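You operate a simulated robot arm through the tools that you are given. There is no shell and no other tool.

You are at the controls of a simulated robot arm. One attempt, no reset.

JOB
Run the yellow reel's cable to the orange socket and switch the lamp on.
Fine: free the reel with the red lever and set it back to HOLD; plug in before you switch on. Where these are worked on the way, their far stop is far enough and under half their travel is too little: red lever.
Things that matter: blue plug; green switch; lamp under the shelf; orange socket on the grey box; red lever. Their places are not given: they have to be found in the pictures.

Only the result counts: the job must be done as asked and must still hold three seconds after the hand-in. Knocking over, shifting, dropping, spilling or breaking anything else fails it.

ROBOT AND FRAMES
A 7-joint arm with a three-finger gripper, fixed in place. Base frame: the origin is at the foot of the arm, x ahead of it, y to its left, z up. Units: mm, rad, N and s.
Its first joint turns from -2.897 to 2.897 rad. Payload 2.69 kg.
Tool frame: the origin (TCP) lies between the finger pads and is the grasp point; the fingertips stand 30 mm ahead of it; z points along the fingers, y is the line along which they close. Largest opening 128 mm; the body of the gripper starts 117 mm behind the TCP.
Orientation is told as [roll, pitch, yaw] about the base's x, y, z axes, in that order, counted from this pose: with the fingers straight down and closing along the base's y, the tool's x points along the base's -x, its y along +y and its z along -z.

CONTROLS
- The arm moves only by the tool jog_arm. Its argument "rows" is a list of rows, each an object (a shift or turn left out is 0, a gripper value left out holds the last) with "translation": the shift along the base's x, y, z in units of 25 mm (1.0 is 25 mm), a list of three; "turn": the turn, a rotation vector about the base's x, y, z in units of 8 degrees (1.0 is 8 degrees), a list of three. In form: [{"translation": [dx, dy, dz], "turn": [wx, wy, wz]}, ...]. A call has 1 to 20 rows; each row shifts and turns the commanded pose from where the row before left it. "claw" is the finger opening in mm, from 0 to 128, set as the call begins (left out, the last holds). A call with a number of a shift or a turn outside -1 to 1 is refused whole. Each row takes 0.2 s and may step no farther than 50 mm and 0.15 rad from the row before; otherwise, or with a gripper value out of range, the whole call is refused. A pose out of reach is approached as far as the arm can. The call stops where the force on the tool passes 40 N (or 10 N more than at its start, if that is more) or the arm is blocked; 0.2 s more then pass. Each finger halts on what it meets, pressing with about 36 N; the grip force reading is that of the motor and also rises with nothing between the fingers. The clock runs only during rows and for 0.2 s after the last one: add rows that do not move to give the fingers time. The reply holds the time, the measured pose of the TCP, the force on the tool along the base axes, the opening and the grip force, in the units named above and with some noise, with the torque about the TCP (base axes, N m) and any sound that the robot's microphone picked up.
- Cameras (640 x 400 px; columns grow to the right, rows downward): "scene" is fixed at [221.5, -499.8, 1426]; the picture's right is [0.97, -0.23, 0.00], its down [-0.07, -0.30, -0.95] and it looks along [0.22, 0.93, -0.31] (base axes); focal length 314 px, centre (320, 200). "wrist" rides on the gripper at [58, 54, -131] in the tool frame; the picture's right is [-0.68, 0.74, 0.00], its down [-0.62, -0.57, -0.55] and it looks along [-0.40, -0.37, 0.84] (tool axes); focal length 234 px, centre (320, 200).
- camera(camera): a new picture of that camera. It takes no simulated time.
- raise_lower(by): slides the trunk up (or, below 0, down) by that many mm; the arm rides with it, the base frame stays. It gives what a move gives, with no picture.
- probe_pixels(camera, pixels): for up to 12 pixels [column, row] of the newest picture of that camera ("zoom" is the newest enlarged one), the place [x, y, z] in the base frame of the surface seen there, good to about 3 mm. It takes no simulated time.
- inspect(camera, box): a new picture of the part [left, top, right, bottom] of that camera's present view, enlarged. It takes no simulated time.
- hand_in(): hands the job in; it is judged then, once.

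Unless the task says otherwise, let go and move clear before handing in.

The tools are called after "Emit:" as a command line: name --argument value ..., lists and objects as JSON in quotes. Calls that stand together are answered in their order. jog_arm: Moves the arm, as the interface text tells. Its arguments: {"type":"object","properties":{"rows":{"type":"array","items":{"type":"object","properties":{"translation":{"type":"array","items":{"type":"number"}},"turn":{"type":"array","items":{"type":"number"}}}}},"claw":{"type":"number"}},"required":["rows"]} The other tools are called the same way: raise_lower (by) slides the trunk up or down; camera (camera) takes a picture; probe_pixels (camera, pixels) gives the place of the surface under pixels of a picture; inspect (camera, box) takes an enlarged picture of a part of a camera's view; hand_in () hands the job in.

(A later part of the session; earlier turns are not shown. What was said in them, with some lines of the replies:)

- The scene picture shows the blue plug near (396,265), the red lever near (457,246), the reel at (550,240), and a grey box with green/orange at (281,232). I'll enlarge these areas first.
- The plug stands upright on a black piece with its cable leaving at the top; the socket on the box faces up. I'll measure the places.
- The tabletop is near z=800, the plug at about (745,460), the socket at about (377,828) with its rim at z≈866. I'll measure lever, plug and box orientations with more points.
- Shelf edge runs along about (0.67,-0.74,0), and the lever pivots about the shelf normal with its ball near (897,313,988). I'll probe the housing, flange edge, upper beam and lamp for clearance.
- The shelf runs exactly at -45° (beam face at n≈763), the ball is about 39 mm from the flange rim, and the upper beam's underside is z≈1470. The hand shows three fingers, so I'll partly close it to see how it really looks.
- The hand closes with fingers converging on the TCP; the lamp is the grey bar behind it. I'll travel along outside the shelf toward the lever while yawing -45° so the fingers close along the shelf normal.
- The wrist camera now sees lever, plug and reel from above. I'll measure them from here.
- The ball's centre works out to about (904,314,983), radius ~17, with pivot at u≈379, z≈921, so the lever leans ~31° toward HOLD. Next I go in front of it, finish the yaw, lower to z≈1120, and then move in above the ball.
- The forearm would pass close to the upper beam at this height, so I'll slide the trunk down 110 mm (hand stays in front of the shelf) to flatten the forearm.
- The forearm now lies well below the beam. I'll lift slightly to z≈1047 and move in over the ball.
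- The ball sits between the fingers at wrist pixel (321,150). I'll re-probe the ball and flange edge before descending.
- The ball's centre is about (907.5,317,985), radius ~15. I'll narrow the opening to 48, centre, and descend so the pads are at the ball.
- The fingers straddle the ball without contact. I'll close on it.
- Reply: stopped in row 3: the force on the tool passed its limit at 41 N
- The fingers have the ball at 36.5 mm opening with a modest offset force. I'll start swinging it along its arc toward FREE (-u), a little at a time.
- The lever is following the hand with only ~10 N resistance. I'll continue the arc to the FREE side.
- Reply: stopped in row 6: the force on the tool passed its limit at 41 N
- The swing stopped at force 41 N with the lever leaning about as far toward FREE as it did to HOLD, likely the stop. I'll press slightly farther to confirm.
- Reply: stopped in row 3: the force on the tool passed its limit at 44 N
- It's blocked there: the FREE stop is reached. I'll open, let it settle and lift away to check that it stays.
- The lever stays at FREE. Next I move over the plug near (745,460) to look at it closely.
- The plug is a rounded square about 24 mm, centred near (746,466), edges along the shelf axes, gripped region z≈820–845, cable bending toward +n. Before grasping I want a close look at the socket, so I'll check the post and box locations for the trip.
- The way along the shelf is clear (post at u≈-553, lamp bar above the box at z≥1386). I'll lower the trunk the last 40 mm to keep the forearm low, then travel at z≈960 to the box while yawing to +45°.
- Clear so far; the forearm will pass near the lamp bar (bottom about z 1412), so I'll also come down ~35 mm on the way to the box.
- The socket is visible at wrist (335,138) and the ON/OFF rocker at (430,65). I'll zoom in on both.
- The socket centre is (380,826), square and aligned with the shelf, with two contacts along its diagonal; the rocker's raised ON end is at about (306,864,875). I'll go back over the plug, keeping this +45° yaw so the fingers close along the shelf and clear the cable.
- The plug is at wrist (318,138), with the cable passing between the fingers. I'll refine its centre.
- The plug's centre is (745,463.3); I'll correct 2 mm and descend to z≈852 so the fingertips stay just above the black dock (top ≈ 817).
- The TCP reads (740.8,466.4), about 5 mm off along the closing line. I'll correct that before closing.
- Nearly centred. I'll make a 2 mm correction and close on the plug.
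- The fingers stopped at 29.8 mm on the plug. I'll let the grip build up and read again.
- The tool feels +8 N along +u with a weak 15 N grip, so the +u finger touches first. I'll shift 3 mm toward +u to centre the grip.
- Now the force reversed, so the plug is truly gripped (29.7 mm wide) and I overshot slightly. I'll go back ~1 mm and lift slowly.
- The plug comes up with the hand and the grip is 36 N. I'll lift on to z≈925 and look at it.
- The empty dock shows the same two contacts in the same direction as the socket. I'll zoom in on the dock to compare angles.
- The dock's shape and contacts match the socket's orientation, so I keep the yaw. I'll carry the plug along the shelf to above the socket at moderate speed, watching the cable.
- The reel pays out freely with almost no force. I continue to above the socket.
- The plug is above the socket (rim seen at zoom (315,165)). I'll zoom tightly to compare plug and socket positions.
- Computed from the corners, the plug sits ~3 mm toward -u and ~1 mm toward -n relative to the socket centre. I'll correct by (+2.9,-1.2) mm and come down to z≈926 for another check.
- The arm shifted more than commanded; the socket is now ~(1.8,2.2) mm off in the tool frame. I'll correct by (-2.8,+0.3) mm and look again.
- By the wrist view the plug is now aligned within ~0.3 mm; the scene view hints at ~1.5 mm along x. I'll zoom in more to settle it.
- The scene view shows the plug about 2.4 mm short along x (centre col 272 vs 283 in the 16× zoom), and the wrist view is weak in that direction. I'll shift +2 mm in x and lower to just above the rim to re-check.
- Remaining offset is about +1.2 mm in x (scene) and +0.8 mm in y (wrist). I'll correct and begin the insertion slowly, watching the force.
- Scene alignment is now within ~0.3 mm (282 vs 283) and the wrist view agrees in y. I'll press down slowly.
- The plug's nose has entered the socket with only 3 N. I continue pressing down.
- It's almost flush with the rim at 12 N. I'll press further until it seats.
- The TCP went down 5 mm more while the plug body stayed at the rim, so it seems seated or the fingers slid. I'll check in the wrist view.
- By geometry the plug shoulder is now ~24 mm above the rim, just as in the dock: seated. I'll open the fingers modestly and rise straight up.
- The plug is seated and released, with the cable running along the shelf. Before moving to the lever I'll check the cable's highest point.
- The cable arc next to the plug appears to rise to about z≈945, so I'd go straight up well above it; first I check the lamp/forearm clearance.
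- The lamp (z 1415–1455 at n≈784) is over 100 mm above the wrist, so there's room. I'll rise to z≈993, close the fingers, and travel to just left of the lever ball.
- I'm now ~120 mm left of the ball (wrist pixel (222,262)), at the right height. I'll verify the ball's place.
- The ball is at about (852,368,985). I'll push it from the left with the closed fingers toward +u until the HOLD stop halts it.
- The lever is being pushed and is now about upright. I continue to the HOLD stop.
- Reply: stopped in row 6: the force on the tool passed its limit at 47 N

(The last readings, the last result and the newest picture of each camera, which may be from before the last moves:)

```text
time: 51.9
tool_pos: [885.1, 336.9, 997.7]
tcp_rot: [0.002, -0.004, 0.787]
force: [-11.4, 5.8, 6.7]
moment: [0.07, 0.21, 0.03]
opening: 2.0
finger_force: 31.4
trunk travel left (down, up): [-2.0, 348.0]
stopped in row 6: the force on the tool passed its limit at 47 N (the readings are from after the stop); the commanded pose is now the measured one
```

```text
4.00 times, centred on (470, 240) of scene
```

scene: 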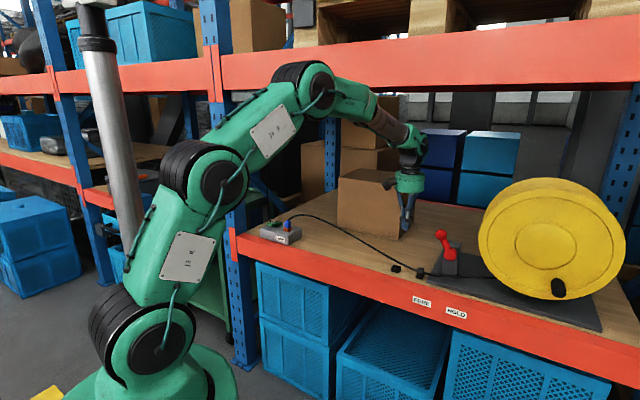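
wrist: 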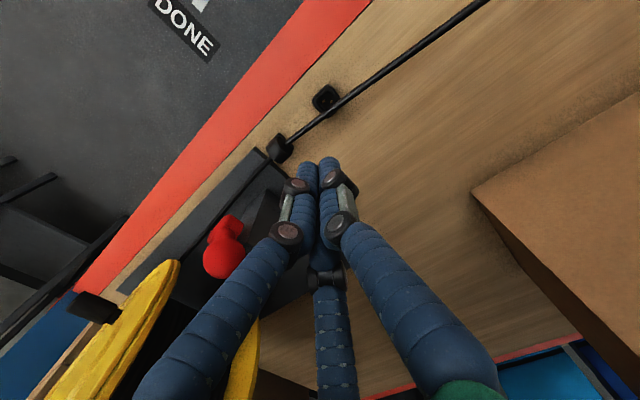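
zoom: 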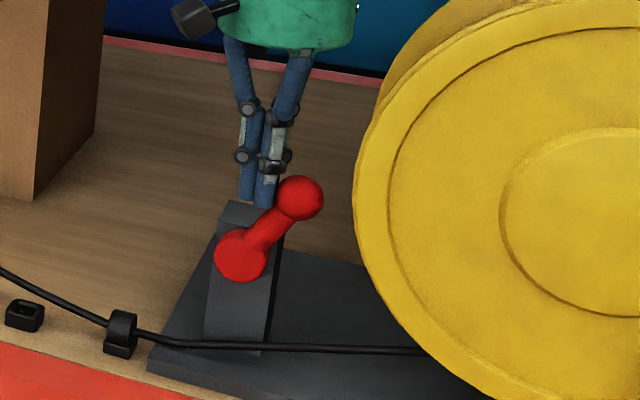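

The lever is back at its original HOLD lean (vector (59,-57) px, same as at the start) and hit its stop. I'll back off and travel to hover over the ON end of the rocker.

Emit:
jog_arm --rows '[{"translation": [-0.4, 0.4, 0]}, {"translation": [-0.44, 0.44, 0.2]}, {"translation": [-0.96, 0.885, 0]}, {"translation": [-0.96, 0.885, 0]}, {"translation": [-0.96, 0.885, 0]}, {"translation": [-0.96, 0.885, 0]}, {"translation": [-0.96, 0.885, 0]}, {"translation": [-0.96, 0.885, 0]}, {"translation": [-0.96, 0.885, 0]}, {"translation": [-0.96, 0.885, 0]}, {"translation": [-0.96, 0.885, 0]}, {"translation": [-0.96, 0.885, 0]}, {"translation": [-0.96, 0.885, 0]}, {"translation": [-0.96, 0.885, 0]}, {"translation": [-0.96, 0.885, 0]}, {"translation": [-0.96, 0.885, 0]}]'

Emit:
camera --camera "scene"

```text
time: 55.3
tool_pos: [531.2, 665.4, 1000.4]
tcp_rot: [0.001, -0.003, 0.789]
force: [0.3, -0.9, 0.0]
moment: [0.07, 0.03, 0.0]
opening: 2.4
finger_force: 31.9
trunk travel left (down, up): [-2.0, 348.0]
```

```text
taken
```

scene: 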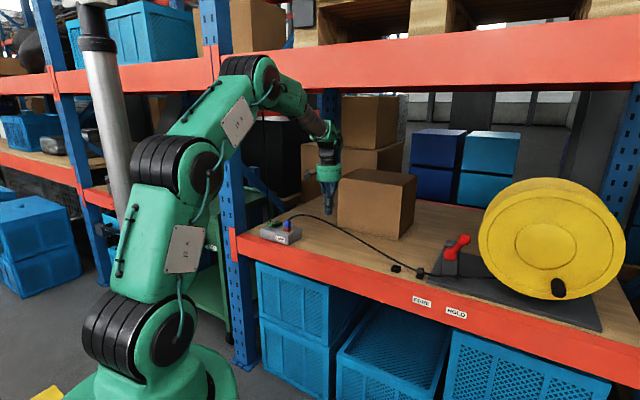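

The lever stays at HOLD and the plug is in place. I continue to above the ON end.

Emit:
jog_arm --rows '[{"translation": [-0.892, 0.812, 0]}, {"translation": [-0.892, 0.812, 0]}, {"translation": [-0.892, 0.812, 0]}, {"translation": [-0.892, 0.812, 0]}, {"translation": [-0.892, 0.812, 0]}, {"translation": [-0.892, 0.812, 0]}, {"translation": [-0.892, 0.812, 0]}, {"translation": [-0.892, 0.812, 0]}, {"translation": [-0.892, 0.812, 0]}, {"translation": [-0.892, 0.812, 0]}]'

Emit:
camera --camera "wrist"

Emit:
inspect --camera "scene" --box '[230, 130, 330, 250]'

```text
time: 57.5
tool_pos: [307.1, 867.2, 998.8]
tcp_rot: [0.001, -0.004, 0.785]
force: [-0.3, -0.1, -0.9]
moment: [0.05, 0.01, 0.04]
opening: 2.1
finger_force: 31.8
trunk travel left (down, up): [-2.0, 348.0]
```

```text
taken
```

wrist: 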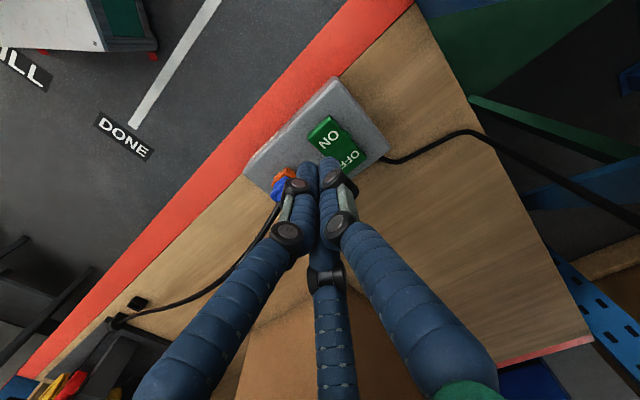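

```text
3.33 times, centred on (280, 190) of scene
```

zoom: 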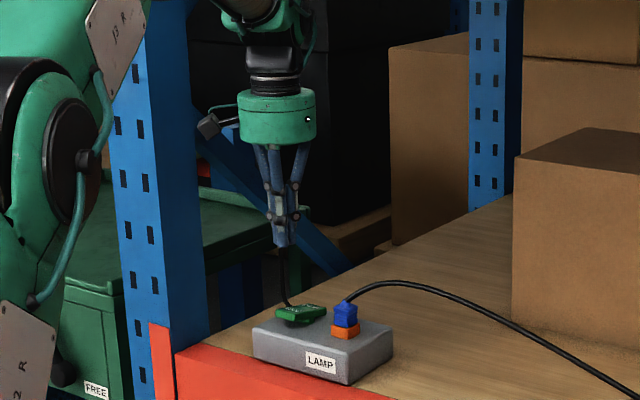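

The ON end is at wrist (322,128). I'll probe it before pressing.

Emit:
inspect --camera "wrist" --box '[260, 90, 388, 190]'

Emit:
probe_pixels --camera "wrist" --pixels '[[327, 121], [313, 134], [322, 128], [330, 138], [345, 150], [350, 165], [328, 144]]'

```text
4.00 times, centred on (324, 140) of wrist
```

zoom: 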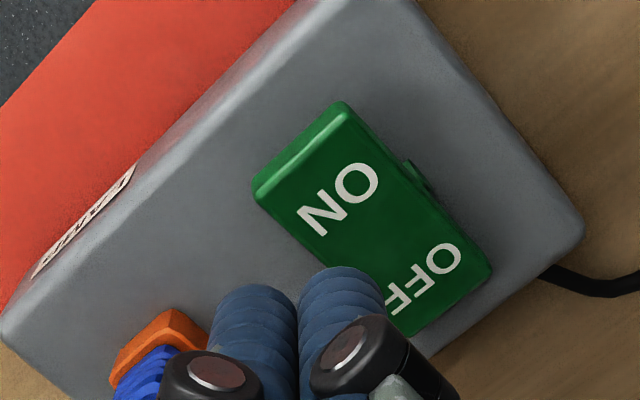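

```text
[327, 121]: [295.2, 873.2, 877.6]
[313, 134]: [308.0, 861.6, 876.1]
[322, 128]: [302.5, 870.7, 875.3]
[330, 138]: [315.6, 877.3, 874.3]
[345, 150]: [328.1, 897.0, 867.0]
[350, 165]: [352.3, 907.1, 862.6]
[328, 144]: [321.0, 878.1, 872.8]
```

The pressing spot near the ON end is about (308,871,874). I'll descend to just above it and then press slowly.

Emit:
jog_arm --rows '[{"translation": [0.045, 0.15, 0]}, {"translation": [0, 0, -0.85]}, {"translation": [0, 0, -0.85]}, {"translation": [0, 0, -0.85]}, {"translation": [0, 0, -0.7]}, {"translation": [0, 0, 0]}]'

Emit:
inspect --camera "scene" --box '[250, 190, 310, 245]'

Emit:
inspect --camera "wrist" --box '[260, 110, 388, 210]'

```text
time: 58.9
tool_pos: [308.3, 873.9, 918.6]
tcp_rot: [0.001, -0.003, 0.787]
force: [0.3, -0.3, -0.1]
moment: [0.01, 0.02, -0.01]
opening: 2.0
finger_force: 31.5
trunk travel left (down, up): [-2.0, 348.0]
```

```text
7.27 times, centred on (280, 218) of scene
```

zoom: 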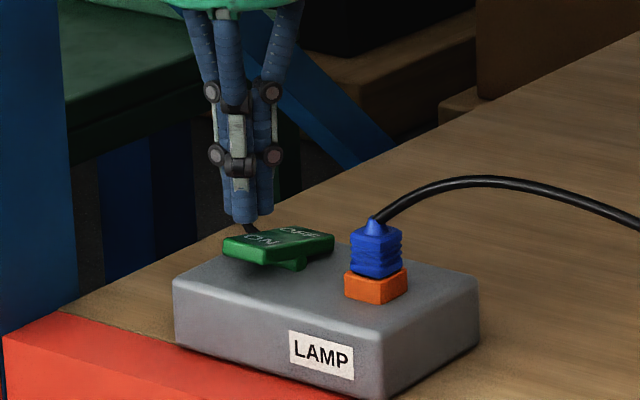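

```text
4.00 times, centred on (324, 160) of wrist
```

zoom: 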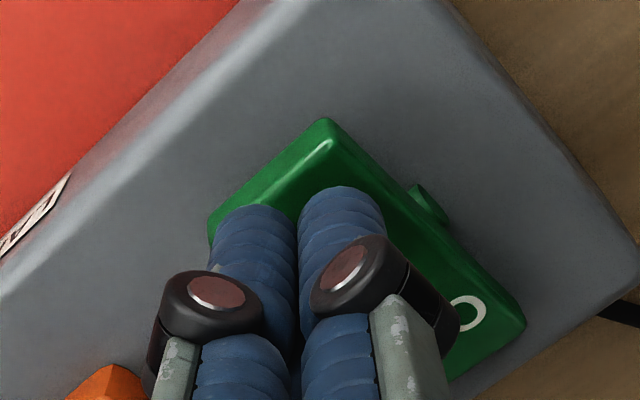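

The fingertips stand over the ON half. I'll press down in small steps.

Emit:
jog_arm --rows '[{"translation": [-0.08, -0.08, -0.2]}, {"translation": [0, 0, -0.2]}, {"translation": [0, 0, -0.12]}, {"translation": [0, 0, -0.12]}, {"translation": [0, 0, -0.12]}, {"translation": [0, 0, -0.12]}, {"translation": [0, 0, -0.12]}, {"translation": [0, 0, -0.12]}]'

Emit:
inspect --camera "scene" --box '[250, 190, 310, 245]'

Emit:
camera --camera "scene"

```text
time: 60.7
tool_pos: [306.2, 869.7, 893.1]
tcp_rot: [0.003, -0.006, 0.786]
force: [-5.9, -2.4, 11.8]
moment: [0.02, -0.01, 0.08]
opening: 2.2
finger_force: 31.0
trunk travel left (down, up): [-2.0, 348.0]
```

```text
7.27 times, centred on (280, 218) of scene
```

zoom: 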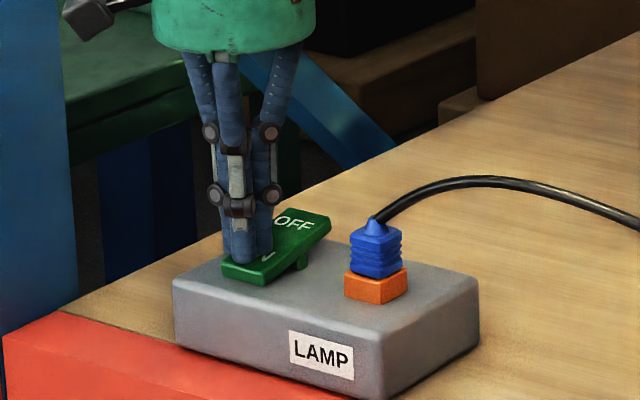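

```text
taken
```

scene: 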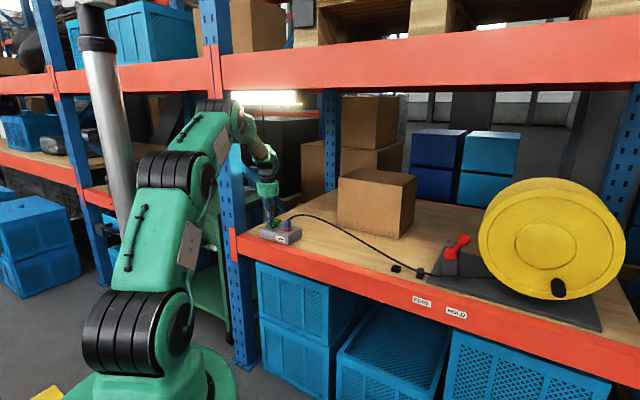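

The rocker tipped to ON and the lamp is lit (bar at (265,98)). I'll lift straight up and check that it stays on.

Emit:
jog_arm --rows '[{"translation": [0, 0, 0.3]}, {"translation": [0, 0, 0.7]}, {"translation": [0, 0, 0.9]}, {"translation": [0, 0, 0.9]}, {"translation": [0, 0, 0.9]}, {"translation": [0, 0, 0]}, {"translation": [0, 0, 0]}, {"translation": [0, 0, 0]}]'

Emit:
camera --camera "scene"

Emit:
inspect --camera "scene" --box '[250, 190, 310, 245]'

Emit:
inspect --camera "scene" --box '[380, 220, 520, 320]'

```text
time: 62.5
tool_pos: [304.6, 871.6, 983.8]
tcp_rot: [0.002, -0.003, 0.787]
force: [-0.4, 0.4, 0.3]
moment: [-0.01, 0.01, -0.01]
opening: 2.2
finger_force: 31.2
trunk travel left (down, up): [-2.0, 348.0]
```

```text
taken
```

scene: 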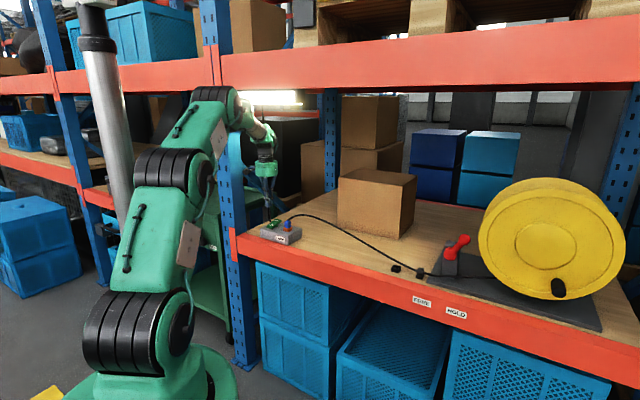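

```text
7.27 times, centred on (280, 218) of scene
```

zoom: 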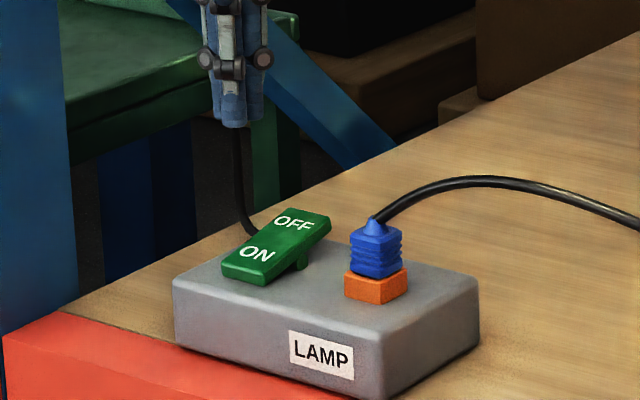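

```text
4.00 times, centred on (450, 270) of scene
```

zoom: 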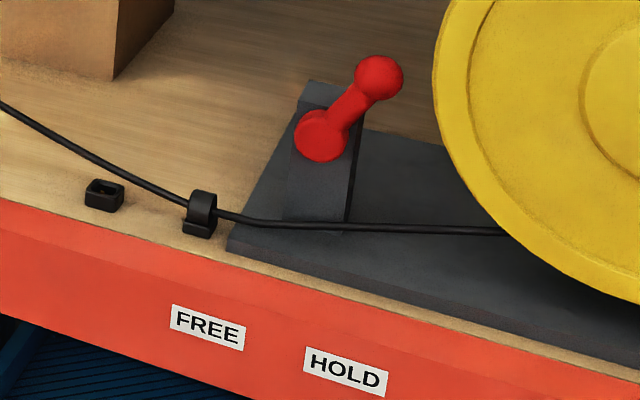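

The lamp stays lit, the rocker is at ON, the plug is seated, the lever is back at its HOLD lean, and the hand is clear. I'm handing in.

Emit:
hand_in

```text
The job is handed in.
```

The job is handed in. The yellow reel's cable is plugged into the orange socket and the lamp is on. I haven't seen the verdict.

- **Reel:** I moved the red lever to its FREE stop, and the reel turned freely as I pulled the cable out. After plugging in, I pushed the lever back to its HOLD stop. In the last picture it leans exactly as it did at the start.
- **Plug:** The blue plug sits in the socket about as deep as it did in its dock. The microphone picked up no click, so I judged the seating from the pictures and the lamp coming on.
- **Switch:** I pressed the green switch to ON only after the plug was in and the lever was at HOLD. The lamp stayed lit after I lifted the hand away.

In the final pictures nothing else had been knocked over or moved, and the hand was empty and clear above the switch.
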